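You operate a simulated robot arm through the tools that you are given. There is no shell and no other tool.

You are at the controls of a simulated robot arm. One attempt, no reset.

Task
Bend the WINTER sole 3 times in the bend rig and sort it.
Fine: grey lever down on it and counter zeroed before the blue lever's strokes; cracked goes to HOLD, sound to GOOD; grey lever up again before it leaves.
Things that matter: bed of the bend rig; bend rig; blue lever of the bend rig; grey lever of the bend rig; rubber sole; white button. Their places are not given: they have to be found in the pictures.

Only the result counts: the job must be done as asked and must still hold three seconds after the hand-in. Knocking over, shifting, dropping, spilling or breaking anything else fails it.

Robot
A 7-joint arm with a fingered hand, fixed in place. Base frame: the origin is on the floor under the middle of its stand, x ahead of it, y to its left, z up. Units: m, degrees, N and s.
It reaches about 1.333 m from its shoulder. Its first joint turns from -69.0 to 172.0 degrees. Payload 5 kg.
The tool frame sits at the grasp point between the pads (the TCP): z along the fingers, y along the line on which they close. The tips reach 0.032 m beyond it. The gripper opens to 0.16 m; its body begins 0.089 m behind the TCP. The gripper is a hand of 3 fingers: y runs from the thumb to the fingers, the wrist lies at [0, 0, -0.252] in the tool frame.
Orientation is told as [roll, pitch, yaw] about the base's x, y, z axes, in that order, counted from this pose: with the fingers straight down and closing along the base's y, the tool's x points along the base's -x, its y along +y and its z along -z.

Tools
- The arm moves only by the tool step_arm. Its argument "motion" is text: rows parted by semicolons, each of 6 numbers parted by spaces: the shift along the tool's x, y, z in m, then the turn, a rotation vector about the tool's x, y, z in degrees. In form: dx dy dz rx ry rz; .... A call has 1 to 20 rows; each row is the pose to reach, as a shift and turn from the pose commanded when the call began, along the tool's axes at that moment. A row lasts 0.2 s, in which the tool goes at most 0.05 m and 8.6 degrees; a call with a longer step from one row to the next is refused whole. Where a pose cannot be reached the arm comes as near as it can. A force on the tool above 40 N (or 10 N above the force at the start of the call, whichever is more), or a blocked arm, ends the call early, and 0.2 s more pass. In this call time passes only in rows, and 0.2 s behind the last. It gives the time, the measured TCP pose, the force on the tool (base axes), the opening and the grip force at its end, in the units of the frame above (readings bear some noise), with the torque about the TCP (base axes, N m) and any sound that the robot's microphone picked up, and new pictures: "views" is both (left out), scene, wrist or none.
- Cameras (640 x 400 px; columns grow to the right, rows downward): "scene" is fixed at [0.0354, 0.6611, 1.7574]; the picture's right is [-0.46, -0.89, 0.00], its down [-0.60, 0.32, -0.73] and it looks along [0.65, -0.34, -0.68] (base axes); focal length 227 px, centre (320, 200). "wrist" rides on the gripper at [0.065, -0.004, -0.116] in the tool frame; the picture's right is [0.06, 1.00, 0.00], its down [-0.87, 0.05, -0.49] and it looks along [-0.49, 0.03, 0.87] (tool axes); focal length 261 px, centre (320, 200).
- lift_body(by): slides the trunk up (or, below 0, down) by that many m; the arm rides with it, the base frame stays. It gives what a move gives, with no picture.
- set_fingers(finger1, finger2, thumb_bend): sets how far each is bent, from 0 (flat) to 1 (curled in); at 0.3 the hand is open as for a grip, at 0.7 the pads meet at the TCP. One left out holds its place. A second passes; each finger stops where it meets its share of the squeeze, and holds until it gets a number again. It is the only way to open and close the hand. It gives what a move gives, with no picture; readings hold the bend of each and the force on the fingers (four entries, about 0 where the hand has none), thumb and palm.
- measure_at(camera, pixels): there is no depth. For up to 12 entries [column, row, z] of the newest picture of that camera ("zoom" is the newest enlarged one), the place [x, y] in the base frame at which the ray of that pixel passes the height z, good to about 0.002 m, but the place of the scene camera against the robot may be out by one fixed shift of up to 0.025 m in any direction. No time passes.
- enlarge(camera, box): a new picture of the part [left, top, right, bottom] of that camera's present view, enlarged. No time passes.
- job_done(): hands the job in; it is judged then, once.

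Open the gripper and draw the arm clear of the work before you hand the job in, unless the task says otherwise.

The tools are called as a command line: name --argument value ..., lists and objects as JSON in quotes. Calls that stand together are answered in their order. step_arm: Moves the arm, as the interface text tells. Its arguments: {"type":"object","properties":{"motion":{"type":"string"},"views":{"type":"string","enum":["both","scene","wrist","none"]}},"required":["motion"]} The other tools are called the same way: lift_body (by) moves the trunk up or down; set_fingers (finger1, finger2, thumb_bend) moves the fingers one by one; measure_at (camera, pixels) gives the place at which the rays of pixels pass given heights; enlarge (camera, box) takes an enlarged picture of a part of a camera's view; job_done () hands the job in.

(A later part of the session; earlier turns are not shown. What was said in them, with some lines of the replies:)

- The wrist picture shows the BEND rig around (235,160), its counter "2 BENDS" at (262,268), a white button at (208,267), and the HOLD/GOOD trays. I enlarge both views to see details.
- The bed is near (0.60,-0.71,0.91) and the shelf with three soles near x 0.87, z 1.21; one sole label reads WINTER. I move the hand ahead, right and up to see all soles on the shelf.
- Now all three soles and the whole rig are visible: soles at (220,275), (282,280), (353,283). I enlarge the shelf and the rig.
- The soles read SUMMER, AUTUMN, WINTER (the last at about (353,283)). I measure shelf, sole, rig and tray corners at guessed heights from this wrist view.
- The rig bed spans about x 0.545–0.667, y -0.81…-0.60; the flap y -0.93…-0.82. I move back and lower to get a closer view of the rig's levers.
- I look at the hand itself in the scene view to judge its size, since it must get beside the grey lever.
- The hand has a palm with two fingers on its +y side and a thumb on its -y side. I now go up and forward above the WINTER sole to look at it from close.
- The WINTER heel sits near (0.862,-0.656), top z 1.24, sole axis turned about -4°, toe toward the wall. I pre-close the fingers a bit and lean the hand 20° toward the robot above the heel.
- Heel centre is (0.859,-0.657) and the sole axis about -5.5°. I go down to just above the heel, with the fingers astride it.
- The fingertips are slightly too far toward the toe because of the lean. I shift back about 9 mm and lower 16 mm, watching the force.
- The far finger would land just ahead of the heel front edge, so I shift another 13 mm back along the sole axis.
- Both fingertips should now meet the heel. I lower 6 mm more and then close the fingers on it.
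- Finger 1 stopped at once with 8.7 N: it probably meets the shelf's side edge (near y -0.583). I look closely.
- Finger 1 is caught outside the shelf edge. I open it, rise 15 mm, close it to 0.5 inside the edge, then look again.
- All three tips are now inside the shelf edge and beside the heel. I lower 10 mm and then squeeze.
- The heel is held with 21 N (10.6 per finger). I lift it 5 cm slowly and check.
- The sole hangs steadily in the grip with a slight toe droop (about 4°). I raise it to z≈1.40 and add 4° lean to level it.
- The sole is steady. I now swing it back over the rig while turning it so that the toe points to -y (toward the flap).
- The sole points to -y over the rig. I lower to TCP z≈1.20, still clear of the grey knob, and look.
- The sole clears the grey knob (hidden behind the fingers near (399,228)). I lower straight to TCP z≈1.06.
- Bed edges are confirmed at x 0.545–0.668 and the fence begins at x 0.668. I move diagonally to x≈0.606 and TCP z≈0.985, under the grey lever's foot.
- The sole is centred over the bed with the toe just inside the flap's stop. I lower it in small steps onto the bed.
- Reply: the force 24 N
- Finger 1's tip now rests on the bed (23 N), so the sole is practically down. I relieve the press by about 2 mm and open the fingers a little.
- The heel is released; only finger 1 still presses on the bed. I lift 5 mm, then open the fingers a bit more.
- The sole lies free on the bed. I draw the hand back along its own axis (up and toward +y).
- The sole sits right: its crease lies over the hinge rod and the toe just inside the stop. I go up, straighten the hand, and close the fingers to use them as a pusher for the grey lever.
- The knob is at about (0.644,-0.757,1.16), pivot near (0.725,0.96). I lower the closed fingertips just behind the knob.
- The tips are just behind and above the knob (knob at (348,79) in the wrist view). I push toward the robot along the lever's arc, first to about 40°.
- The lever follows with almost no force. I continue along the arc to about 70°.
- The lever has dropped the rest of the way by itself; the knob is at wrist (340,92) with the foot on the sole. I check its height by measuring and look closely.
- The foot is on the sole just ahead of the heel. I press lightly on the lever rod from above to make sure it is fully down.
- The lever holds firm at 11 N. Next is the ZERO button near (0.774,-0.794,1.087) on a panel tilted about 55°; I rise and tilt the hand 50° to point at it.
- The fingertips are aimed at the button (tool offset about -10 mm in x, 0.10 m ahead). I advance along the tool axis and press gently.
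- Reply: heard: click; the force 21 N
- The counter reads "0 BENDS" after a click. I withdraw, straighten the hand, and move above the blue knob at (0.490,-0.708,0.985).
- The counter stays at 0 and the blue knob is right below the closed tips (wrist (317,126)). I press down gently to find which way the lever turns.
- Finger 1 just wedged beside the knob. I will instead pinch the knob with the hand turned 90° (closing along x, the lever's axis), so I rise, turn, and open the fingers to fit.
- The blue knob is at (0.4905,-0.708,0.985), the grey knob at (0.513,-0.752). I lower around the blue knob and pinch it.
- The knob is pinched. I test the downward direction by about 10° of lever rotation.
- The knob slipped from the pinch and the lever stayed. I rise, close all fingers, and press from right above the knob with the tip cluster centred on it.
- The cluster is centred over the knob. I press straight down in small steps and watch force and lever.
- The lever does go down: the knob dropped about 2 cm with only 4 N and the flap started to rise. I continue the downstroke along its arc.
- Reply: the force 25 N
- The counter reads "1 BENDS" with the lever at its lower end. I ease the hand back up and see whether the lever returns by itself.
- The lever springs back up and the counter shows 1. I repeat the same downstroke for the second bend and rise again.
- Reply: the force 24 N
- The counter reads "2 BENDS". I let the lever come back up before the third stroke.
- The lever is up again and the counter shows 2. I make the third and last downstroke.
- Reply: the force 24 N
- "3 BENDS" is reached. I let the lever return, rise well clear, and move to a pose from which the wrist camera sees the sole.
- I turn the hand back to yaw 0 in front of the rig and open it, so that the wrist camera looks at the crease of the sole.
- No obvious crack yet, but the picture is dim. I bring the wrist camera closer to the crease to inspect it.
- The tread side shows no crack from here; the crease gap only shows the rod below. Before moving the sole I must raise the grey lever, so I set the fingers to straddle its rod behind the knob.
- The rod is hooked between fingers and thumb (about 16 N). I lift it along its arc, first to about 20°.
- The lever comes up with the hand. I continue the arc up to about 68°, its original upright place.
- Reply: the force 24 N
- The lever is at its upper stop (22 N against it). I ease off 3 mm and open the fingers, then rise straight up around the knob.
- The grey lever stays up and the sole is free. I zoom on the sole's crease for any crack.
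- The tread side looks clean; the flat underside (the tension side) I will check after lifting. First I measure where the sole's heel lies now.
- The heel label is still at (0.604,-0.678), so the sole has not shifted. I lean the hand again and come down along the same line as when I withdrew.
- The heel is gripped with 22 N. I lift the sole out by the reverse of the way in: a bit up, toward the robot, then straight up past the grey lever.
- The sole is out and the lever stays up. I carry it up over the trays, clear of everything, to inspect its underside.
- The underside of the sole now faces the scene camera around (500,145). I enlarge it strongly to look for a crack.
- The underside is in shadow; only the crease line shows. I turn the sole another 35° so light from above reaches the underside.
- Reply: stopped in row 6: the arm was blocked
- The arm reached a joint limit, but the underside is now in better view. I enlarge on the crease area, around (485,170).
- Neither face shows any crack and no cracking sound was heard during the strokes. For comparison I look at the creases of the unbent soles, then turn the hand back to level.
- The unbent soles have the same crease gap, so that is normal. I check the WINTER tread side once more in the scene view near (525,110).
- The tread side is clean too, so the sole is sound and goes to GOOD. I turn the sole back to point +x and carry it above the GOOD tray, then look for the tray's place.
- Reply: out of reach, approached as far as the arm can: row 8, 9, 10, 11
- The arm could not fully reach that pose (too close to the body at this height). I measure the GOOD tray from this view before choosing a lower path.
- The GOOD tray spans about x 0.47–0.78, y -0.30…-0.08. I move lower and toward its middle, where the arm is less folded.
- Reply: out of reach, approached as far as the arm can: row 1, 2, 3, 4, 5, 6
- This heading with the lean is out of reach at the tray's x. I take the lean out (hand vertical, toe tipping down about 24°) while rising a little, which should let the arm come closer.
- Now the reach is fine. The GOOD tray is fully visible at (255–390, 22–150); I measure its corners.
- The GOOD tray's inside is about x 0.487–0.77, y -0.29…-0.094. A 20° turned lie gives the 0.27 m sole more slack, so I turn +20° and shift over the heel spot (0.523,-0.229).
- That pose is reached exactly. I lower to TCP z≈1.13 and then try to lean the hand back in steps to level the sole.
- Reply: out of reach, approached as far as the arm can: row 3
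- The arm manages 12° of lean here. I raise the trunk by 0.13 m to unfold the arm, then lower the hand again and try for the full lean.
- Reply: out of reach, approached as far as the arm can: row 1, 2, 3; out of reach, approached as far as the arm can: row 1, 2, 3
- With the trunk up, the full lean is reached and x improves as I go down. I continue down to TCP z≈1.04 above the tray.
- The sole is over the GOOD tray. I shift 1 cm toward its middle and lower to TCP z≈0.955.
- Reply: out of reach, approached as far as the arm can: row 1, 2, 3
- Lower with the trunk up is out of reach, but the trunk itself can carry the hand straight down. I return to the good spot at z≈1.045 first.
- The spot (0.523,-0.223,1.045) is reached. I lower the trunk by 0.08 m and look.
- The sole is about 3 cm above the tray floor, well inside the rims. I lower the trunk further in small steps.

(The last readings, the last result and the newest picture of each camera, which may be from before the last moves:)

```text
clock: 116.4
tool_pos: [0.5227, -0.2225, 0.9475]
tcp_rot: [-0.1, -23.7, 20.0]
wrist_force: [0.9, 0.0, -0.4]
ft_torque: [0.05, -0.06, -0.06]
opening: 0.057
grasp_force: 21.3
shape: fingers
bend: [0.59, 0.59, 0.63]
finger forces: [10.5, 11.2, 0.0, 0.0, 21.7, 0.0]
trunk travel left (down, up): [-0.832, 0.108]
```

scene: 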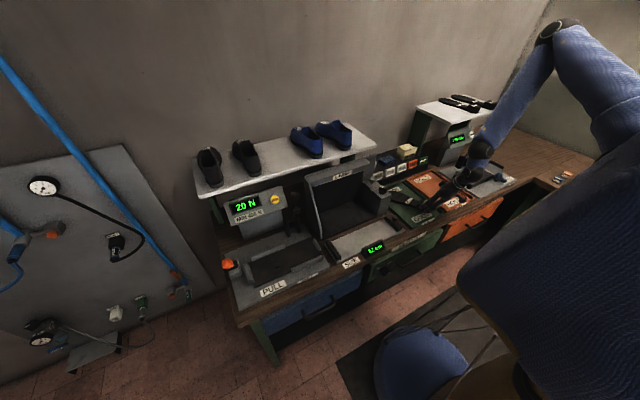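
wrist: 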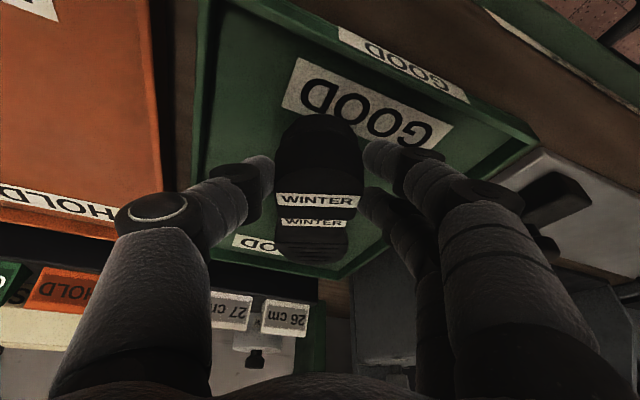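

Weight has come off the grip, so the sole touches the tray floor. I lower 4 mm more and check.

lift_body --by -0.005

step_arm --motion "0 0 0 0 0 0" --views "both"

enlarge --camera "scene" --box '[390, 170, 460, 230]'

enlarge --camera "wrist" --box '[200, 40, 460, 290]'

```text
clock: 116.9
tool_pos: [0.5231, -0.222, 0.9425]
tcp_rot: [-0.1, -23.4, 20.0]
wrist_force: [-2.2, -0.6, 1.0]
ft_torque: [0.11, -0.13, 0.02]
opening: 0.057
grasp_force: 21.7
shape: fingers
bend: [0.59, 0.59, 0.63]
finger forces: [9.9, 11.6, 0.1, 0.0, 22.1, 0.0]
trunk travel left (down, up): [-0.827, 0.113]
```

```text
clock: 117.3
tool_pos: [0.5232, -0.2228, 0.9428]
tcp_rot: [0.0, -23.5, 20.0]
wrist_force: [-1.4, -1.9, -0.7]
ft_torque: [0.14, -0.09, 0.05]
opening: 0.0569
grasp_force: 22.1
shape: fingers
bend: [0.59, 0.59, 0.63]
finger forces: [9.9, 11.8, 0.0, 0.1, 22.0, 0.0]
trunk travel left (down, up): [-0.827, 0.113]
```

scene: 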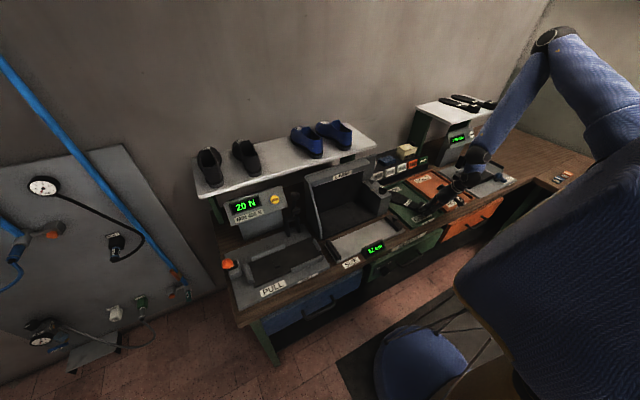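
wrist: 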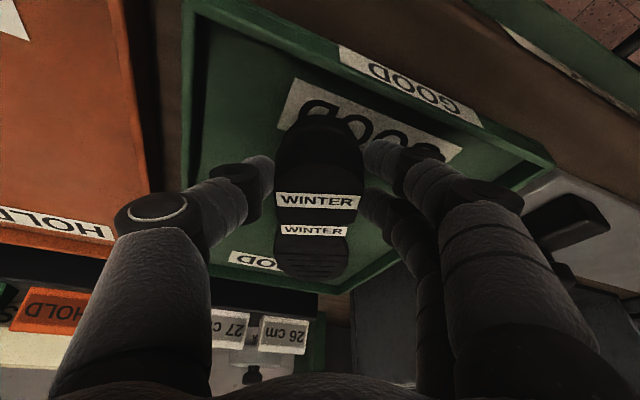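

```text
6.67 times, centred on (425, 200) of scene
```

zoom: 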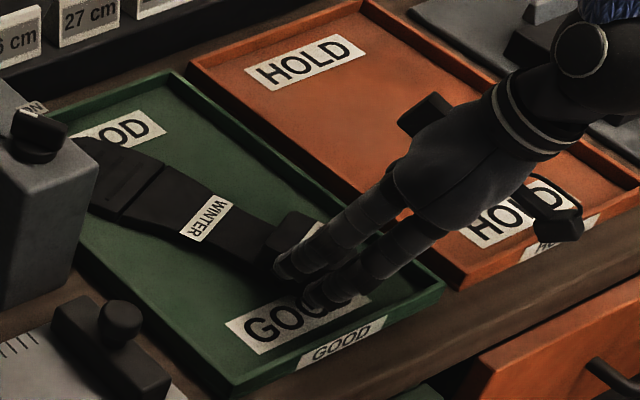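

```text
1.60 times, centred on (330, 165) of wrist
```

zoom: 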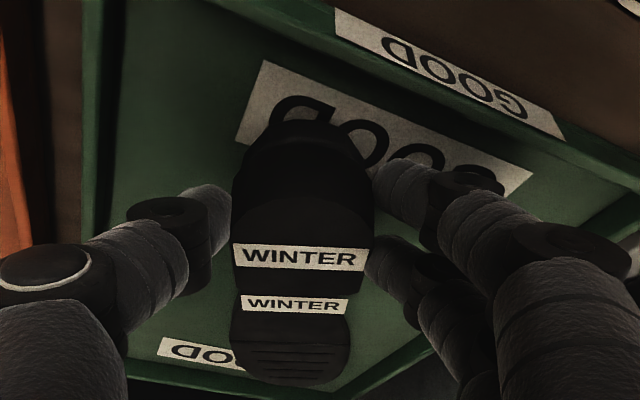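

lift_body --by -0.004

lift_body --by -0.003

```text
clock: 117.9
tool_pos: [0.5224, -0.2219, 0.9388]
tcp_rot: [0.0, -23.5, 20.1]
wrist_force: [-2.8, -1.1, 1.4]
ft_torque: [0.15, -0.22, 0.03]
opening: 0.0571
grasp_force: 21.4
shape: fingers
bend: [0.59, 0.6, 0.63]
finger forces: [9.4, 12.1, 0.0, 0.1, 22.1, 0.1]
trunk travel left (down, up): [-0.823, 0.117]
```

```text
clock: 118.4
tool_pos: [0.523, -0.2218, 0.9375]
tcp_rot: [0.0, -23.6, 20.0]
wrist_force: [-1.8, -2.6, 11.4]
ft_torque: [0.31, -0.23, -0.06]
opening: 0.057
grasp_force: 23.2
shape: fingers
bend: [0.59, 0.61, 0.63]
finger forces: [9.3, 12.6, 0.0, 0.0, 23.7, 0.1]
trunk travel left (down, up): [-0.82, 0.12]
```

The heel is now pressed on the floor (11 N), so the sole lies flat. I open the fingers a little to release it.

set_fingers --finger1 0.54 --finger2 0.54 --thumb_bend 0.56

lift_body --by 0.005

set_fingers --finger1 0.52 --finger2 0.52 --thumb_bend 0.53

step_arm --motion "0 0 0 0 0 0" --views "both"

enlarge --camera "wrist" --box '[200, 40, 460, 290]'

```text
clock: 119.4
tool_pos: [0.5231, -0.2237, 0.936]
tcp_rot: [0.1, -23.6, 20.0]
wrist_force: [0.3, -0.3, -0.9]
ft_torque: [0.01, 0.01, 0.01]
opening: 0.0664
grasp_force: 0.1
shape: fingers
bend: [0.54, 0.54, 0.56]
finger forces: [0.0, 0.1, 0.0, 0.0, 0.0, 0.0]
trunk travel left (down, up): [-0.82, 0.12]
```

```text
clock: 119.9
tool_pos: [0.5228, -0.2213, 0.9401]
tcp_rot: [0.0, -23.6, 20.1]
wrist_force: [0.0, 0.1, 0.2]
ft_torque: [-0.01, 0.0, -0.01]
opening: 0.0661
grasp_force: 0.1
shape: fingers
bend: [0.54, 0.54, 0.56]
finger forces: [0.0, 0.1, 0.0, 0.0, 0.0, 0.0]
trunk travel left (down, up): [-0.825, 0.115]
```

```text
clock: 120.9
tool_pos: [0.5225, -0.2215, 0.9402]
tcp_rot: [-0.1, -23.4, 20.0]
wrist_force: [1.1, -0.1, 0.0]
ft_torque: [0.0, 0.01, 0.01]
opening: 0.0765
grasp_force: 0.2
shape: fingers
bend: [0.52, 0.52, 0.53]
finger forces: [0.0, 0.0, 0.0, 0.0, 0.0, 0.0]
trunk travel left (down, up): [-0.825, 0.115]
```

```text
clock: 121.3
tool_pos: [0.523, -0.2229, 0.9408]
tcp_rot: [0.1, -23.5, 20.0]
wrist_force: [0.4, 0.7, 0.6]
ft_torque: [-0.02, -0.01, 0.05]
opening: 0.0762
grasp_force: 0.0
shape: fingers
bend: [0.52, 0.52, 0.53]
finger forces: [0.0, 0.0, 0.1, 0.0, 0.1, 0.0]
trunk travel left (down, up): [-0.825, 0.115]
```

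scene: 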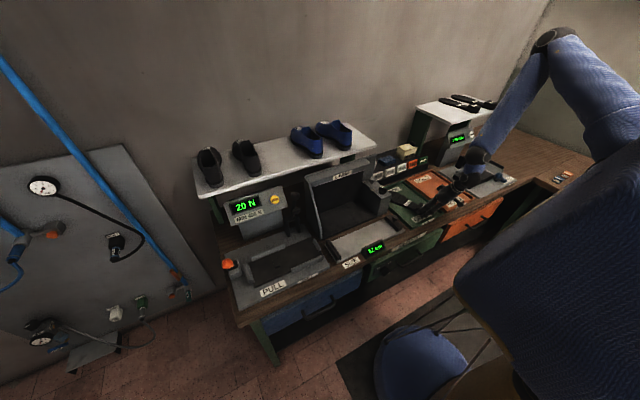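
wrist: 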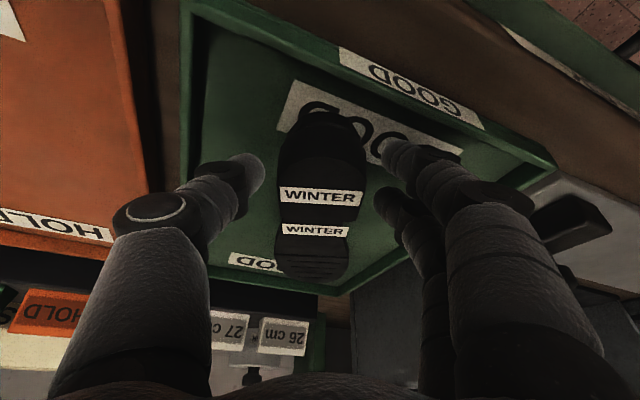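

```text
1.60 times, centred on (330, 165) of wrist
```

zoom: 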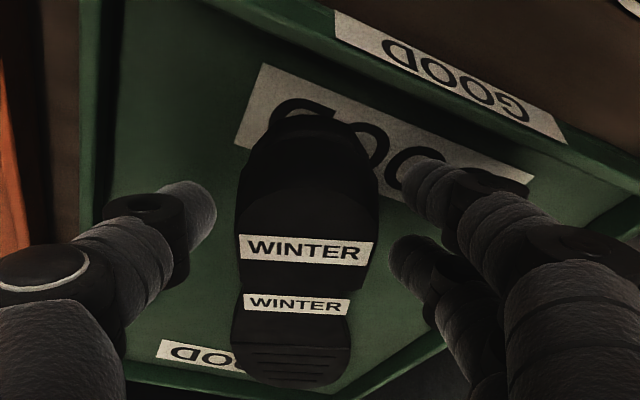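

The sole lies free in the GOOD tray. I raise the trunk to lift the hand straight off it.

lift_body --by 0.11

step_arm --motion "0 0 0 0 0 0" --views "both"

enlarge --camera "scene" --box '[380, 160, 470, 230]'

enlarge --camera "wrist" --box '[200, 0, 460, 260]'

```text
clock: 122.8
tool_pos: [0.5236, -0.2232, 1.0504]
tcp_rot: [0.1, -23.5, 19.9]
wrist_force: [-0.2, 0.8, -0.1]
ft_torque: [0.0, -0.01, 0.0]
opening: 0.0766
grasp_force: 0.1
shape: fingers
bend: [0.52, 0.52, 0.53]
finger forces: [0.0, 0.0, 0.0, 0.0, 0.0, 0.0]
trunk travel left (down, up): [-0.935, 0.005]
```

```text
clock: 123.2
tool_pos: [0.5221, -0.2229, 1.0508]
tcp_rot: [0.1, -23.5, 20.0]
wrist_force: [-0.4, 0.2, 0.3]
ft_torque: [-0.04, -0.01, -0.02]
opening: 0.0766
grasp_force: 0.0
shape: fingers
bend: [0.52, 0.52, 0.53]
finger forces: [0.1, 0.1, 0.0, 0.0, 0.0, 0.1]
trunk travel left (down, up): [-0.935, 0.005]
```

scene: 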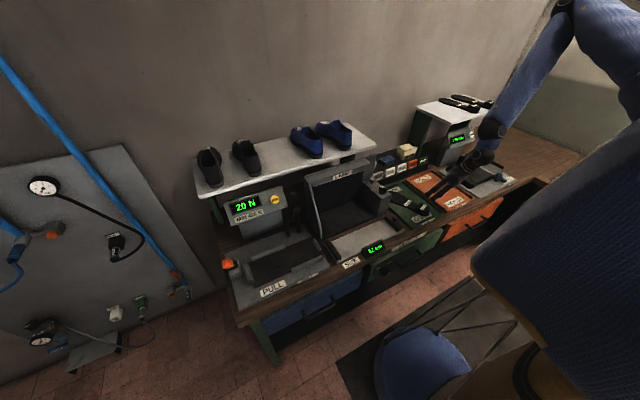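
wrist: 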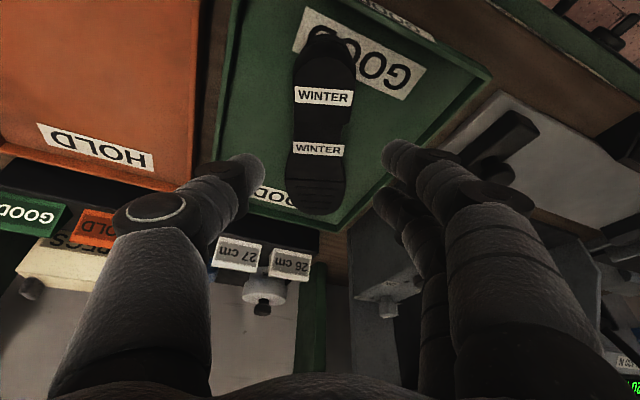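

```text
5.71 times, centred on (425, 195) of scene
```

zoom: 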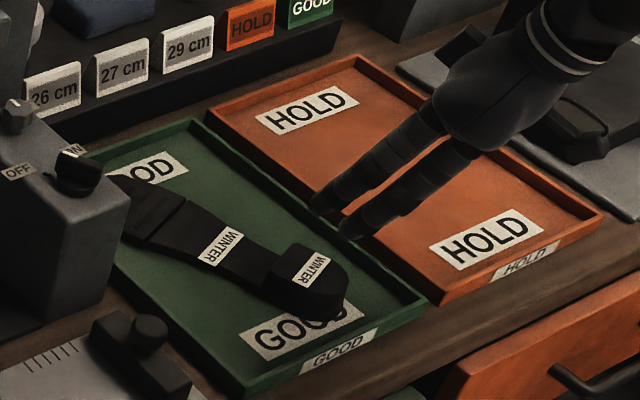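

```text
1.54 times, centred on (330, 130) of wrist
```

zoom: 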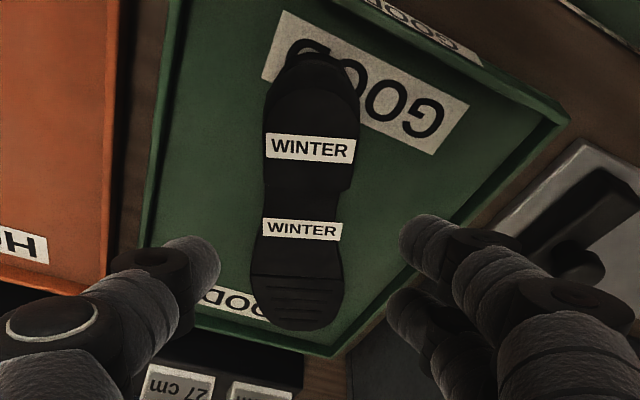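

The WINTER sole lies flat inside the GOOD tray. I straighten the hand, rise, and move off to the right for a last look at the sole and the scene.

step_arm --motion "-0.016 0 -0.0367 0 5.9 0; -0.0319 0 -0.0734 0 11.8 0; -0.0479 0 -0.11 0 17.6 0; -0.0638 0 -0.1467 0 23.5 0" --views "both"

enlarge --camera "wrist" --box '[220, 0, 460, 240]'

```text
clock: 124.2
tool_pos: [0.5219, -0.2219, 1.2118]
tcp_rot: [0.0, 0.0, 20.0]
wrist_force: [0.7, 0.0, 1.2]
ft_torque: [-0.01, -0.02, 0.03]
opening: 0.0766
grasp_force: 0.1
shape: fingers
bend: [0.52, 0.52, 0.53]
finger forces: [0.0, 0.0, 0.0, 0.0, 0.1, 0.0]
trunk travel left (down, up): [-0.935, 0.005]
```

scene: 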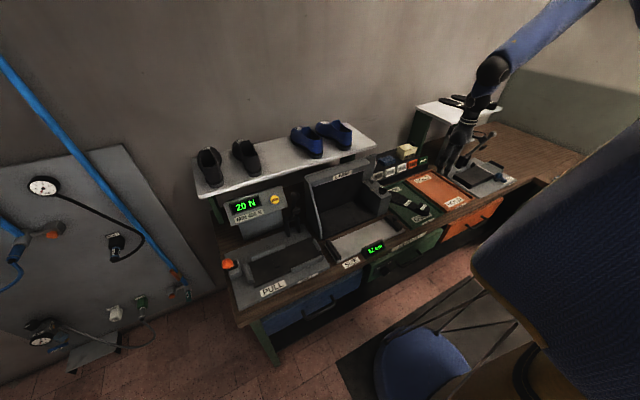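
wrist: 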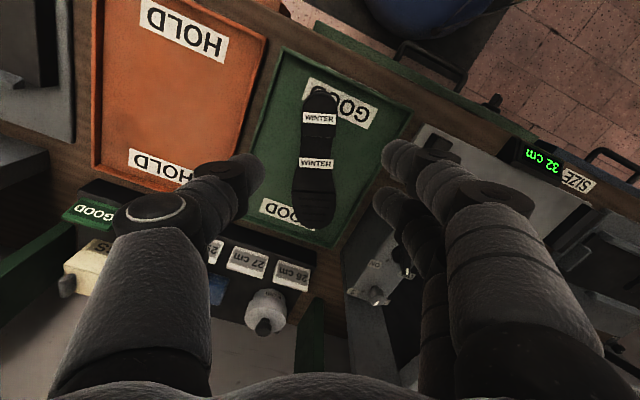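

```text
1.67 times, centred on (340, 120) of wrist
```

zoom: 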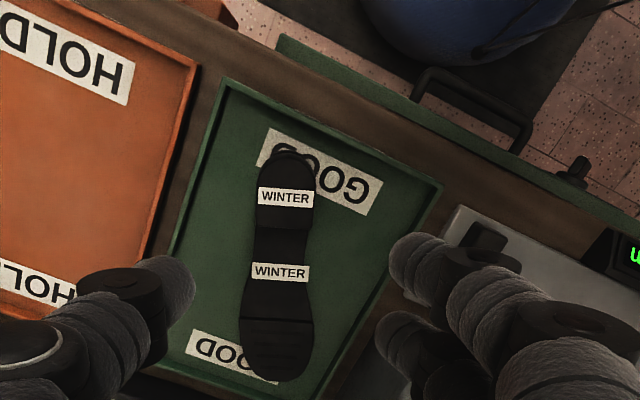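

I zoom in on the sole in the tray for a last crack check, and on the rig to confirm the lever is up.

enlarge --camera "wrist" --box '[285, 130, 345, 235]'

enlarge --camera "scene" --box '[385, 175, 445, 220]'

enlarge --camera "scene" --box '[440, 100, 540, 200]'

```text
3.81 times, centred on (315, 182) of wrist
```

zoom: 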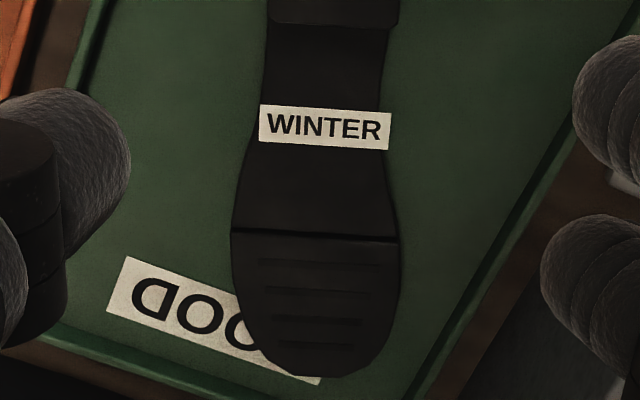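

```text
8.89 times, centred on (415, 198) of scene
```

zoom: 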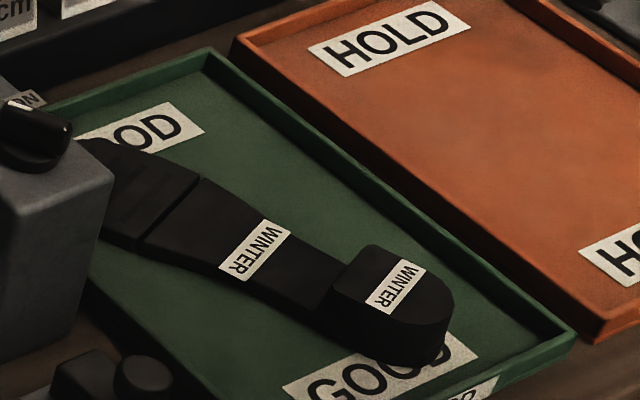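

```text
4.00 times, centred on (490, 150) of scene
```

zoom: 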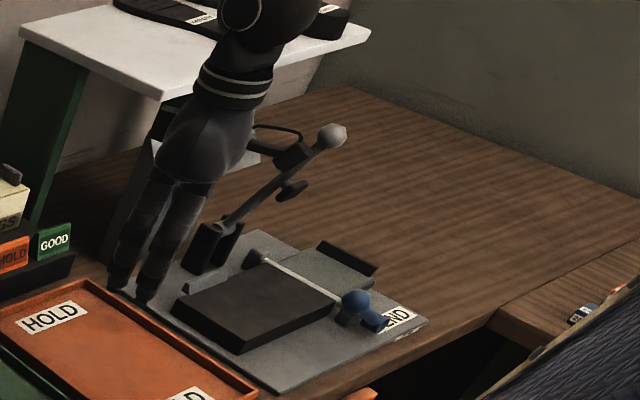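

No crack on the sole, the grey lever is up, and the other things are in place. I draw the arm clear to near its start pose and open the hand.

step_arm --motion "0 0 -0.04 0 0 0; 0 0 -0.08 0 0 0; 0.0237 -0.0286 -0.1 0 0 2.5; 0.0475 -0.0573 -0.115 0 0 5; 0.0712 -0.0859 -0.13 0 0 7.5; 0.0949 -0.1145 -0.145 0 0 10; 0.1186 -0.1431 -0.16 0 0 12.5; 0.1424 -0.1718 -0.175 0 0 15; 0.1661 -0.2004 -0.19 0 0 17.5; 0.1898 -0.229 -0.2 0 0 20" --views "none"

set_fingers --finger1 0.3 --finger2 0.3 --thumb_bend 0.3

step_arm --motion "0 0 0 0 0 0" --views "both"

enlarge --camera "scene" --box '[380, 80, 560, 230]'

```text
clock: 126.3
tool_pos: [0.4213, -0.5066, 1.4095]
tcp_rot: [0.0, -0.1, 0.0]
wrist_force: [0.1, 0.1, -0.5]
ft_torque: [0.02, -0.04, 0.04]
opening: 0.0766
grasp_force: 0.0
shape: fingers
bend: [0.52, 0.52, 0.53]
finger forces: [0.0, 0.0, 0.0, 0.0, 0.0, 0.0]
trunk travel left (down, up): [-0.935, 0.005]
```

```text
clock: 127.3
tool_pos: [0.423, -0.5046, 1.4111]
tcp_rot: [0.1, 0.0, 0.0]
wrist_force: [0.1, -0.4, -0.2]
ft_torque: [0.0, 0.0, -0.03]
opening: 0.1676
grasp_force: 0.2
shape: fingers
bend: [0.3, 0.3, 0.3]
finger forces: [0.1, 0.0, 0.1, 0.0, 0.0, 0.0]
trunk travel left (down, up): [-0.935, 0.005]
```

```text
clock: 127.8
tool_pos: [0.4216, -0.5038, 1.411]
tcp_rot: [0.0, 0.1, 0.0]
wrist_force: [0.3, -0.1, 0.3]
ft_torque: [-0.03, -0.02, -0.01]
opening: 0.1676
grasp_force: 0.0
shape: fingers
bend: [0.3, 0.3, 0.3]
finger forces: [0.1, 0.1, 0.0, 0.0, 0.0, 0.0]
trunk travel left (down, up): [-0.935, 0.005]
```

scene: 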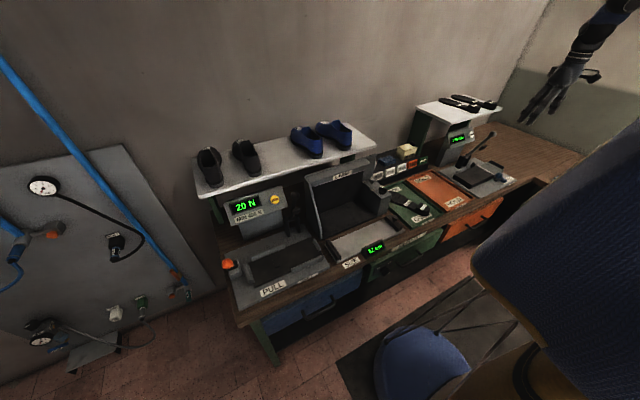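
wrist: 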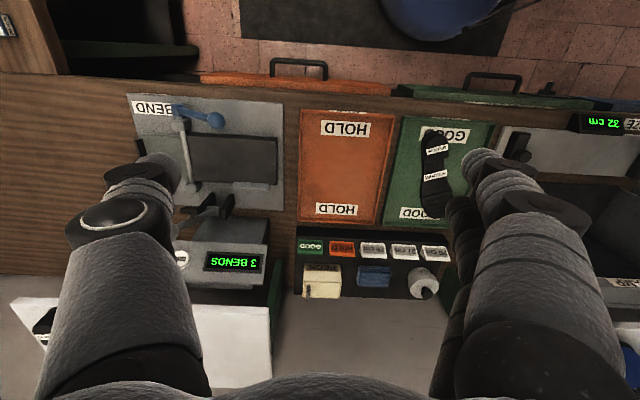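

```text
2.67 times, centred on (470, 155) of scene
```

zoom: 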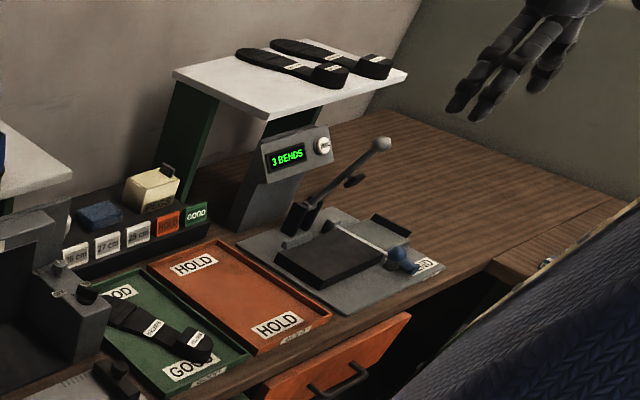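

The bench is as it should be: sole in GOOD, lever up, counter at 3. One last enlarged look at the sole, now unshadowed.

enlarge --camera "wrist" --box '[395, 120, 475, 230]'

enlarge --camera "scene" --box '[385, 185, 415, 210]'

```text
3.64 times, centred on (435, 175) of wrist
```

zoom: 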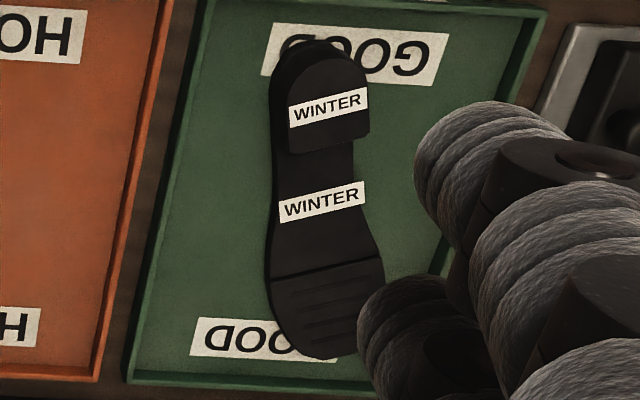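

```text
16.00 times, centred on (400, 198) of scene
```

zoom: 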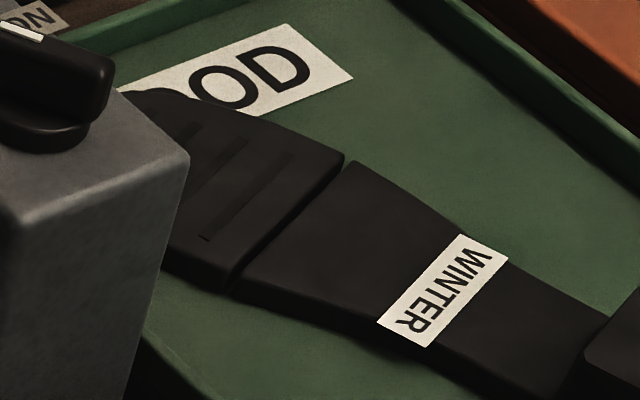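

The sole is whole, with only the normal crease and no crack, and it lies in GOOD. The grey lever is up and the arm is clear with the hand open, so I hand the job in.

job_done

```text
The job is handed in.
```

The WINTER sole was bent three times in the rig and now lies in the GOOD tray. I judged it sound, and the job is handed in.

- **Clamp and counter:** I put the grey lever down on the sole and pressed ZERO. The counter read 0 before the first blue-lever stroke and 3 after the last.
- **Crack check:** I found no crack on the tread side in the rig, in the hand or in the tray. The underside showed only the crease, but it was in shadow, so that look was less certain. No cracking sound was picked up during the strokes, and the two unbent soles show the same crease.
- **Leaving the rig:** The grey lever went back up before the sole came out, and it stayed up.
- **At hand-in:** The hand was open and the arm drawn clear. I saw nothing else moved in the last pictures. The trunk is still about 0.13 m above its starting height, because I raised it to reach the tray.
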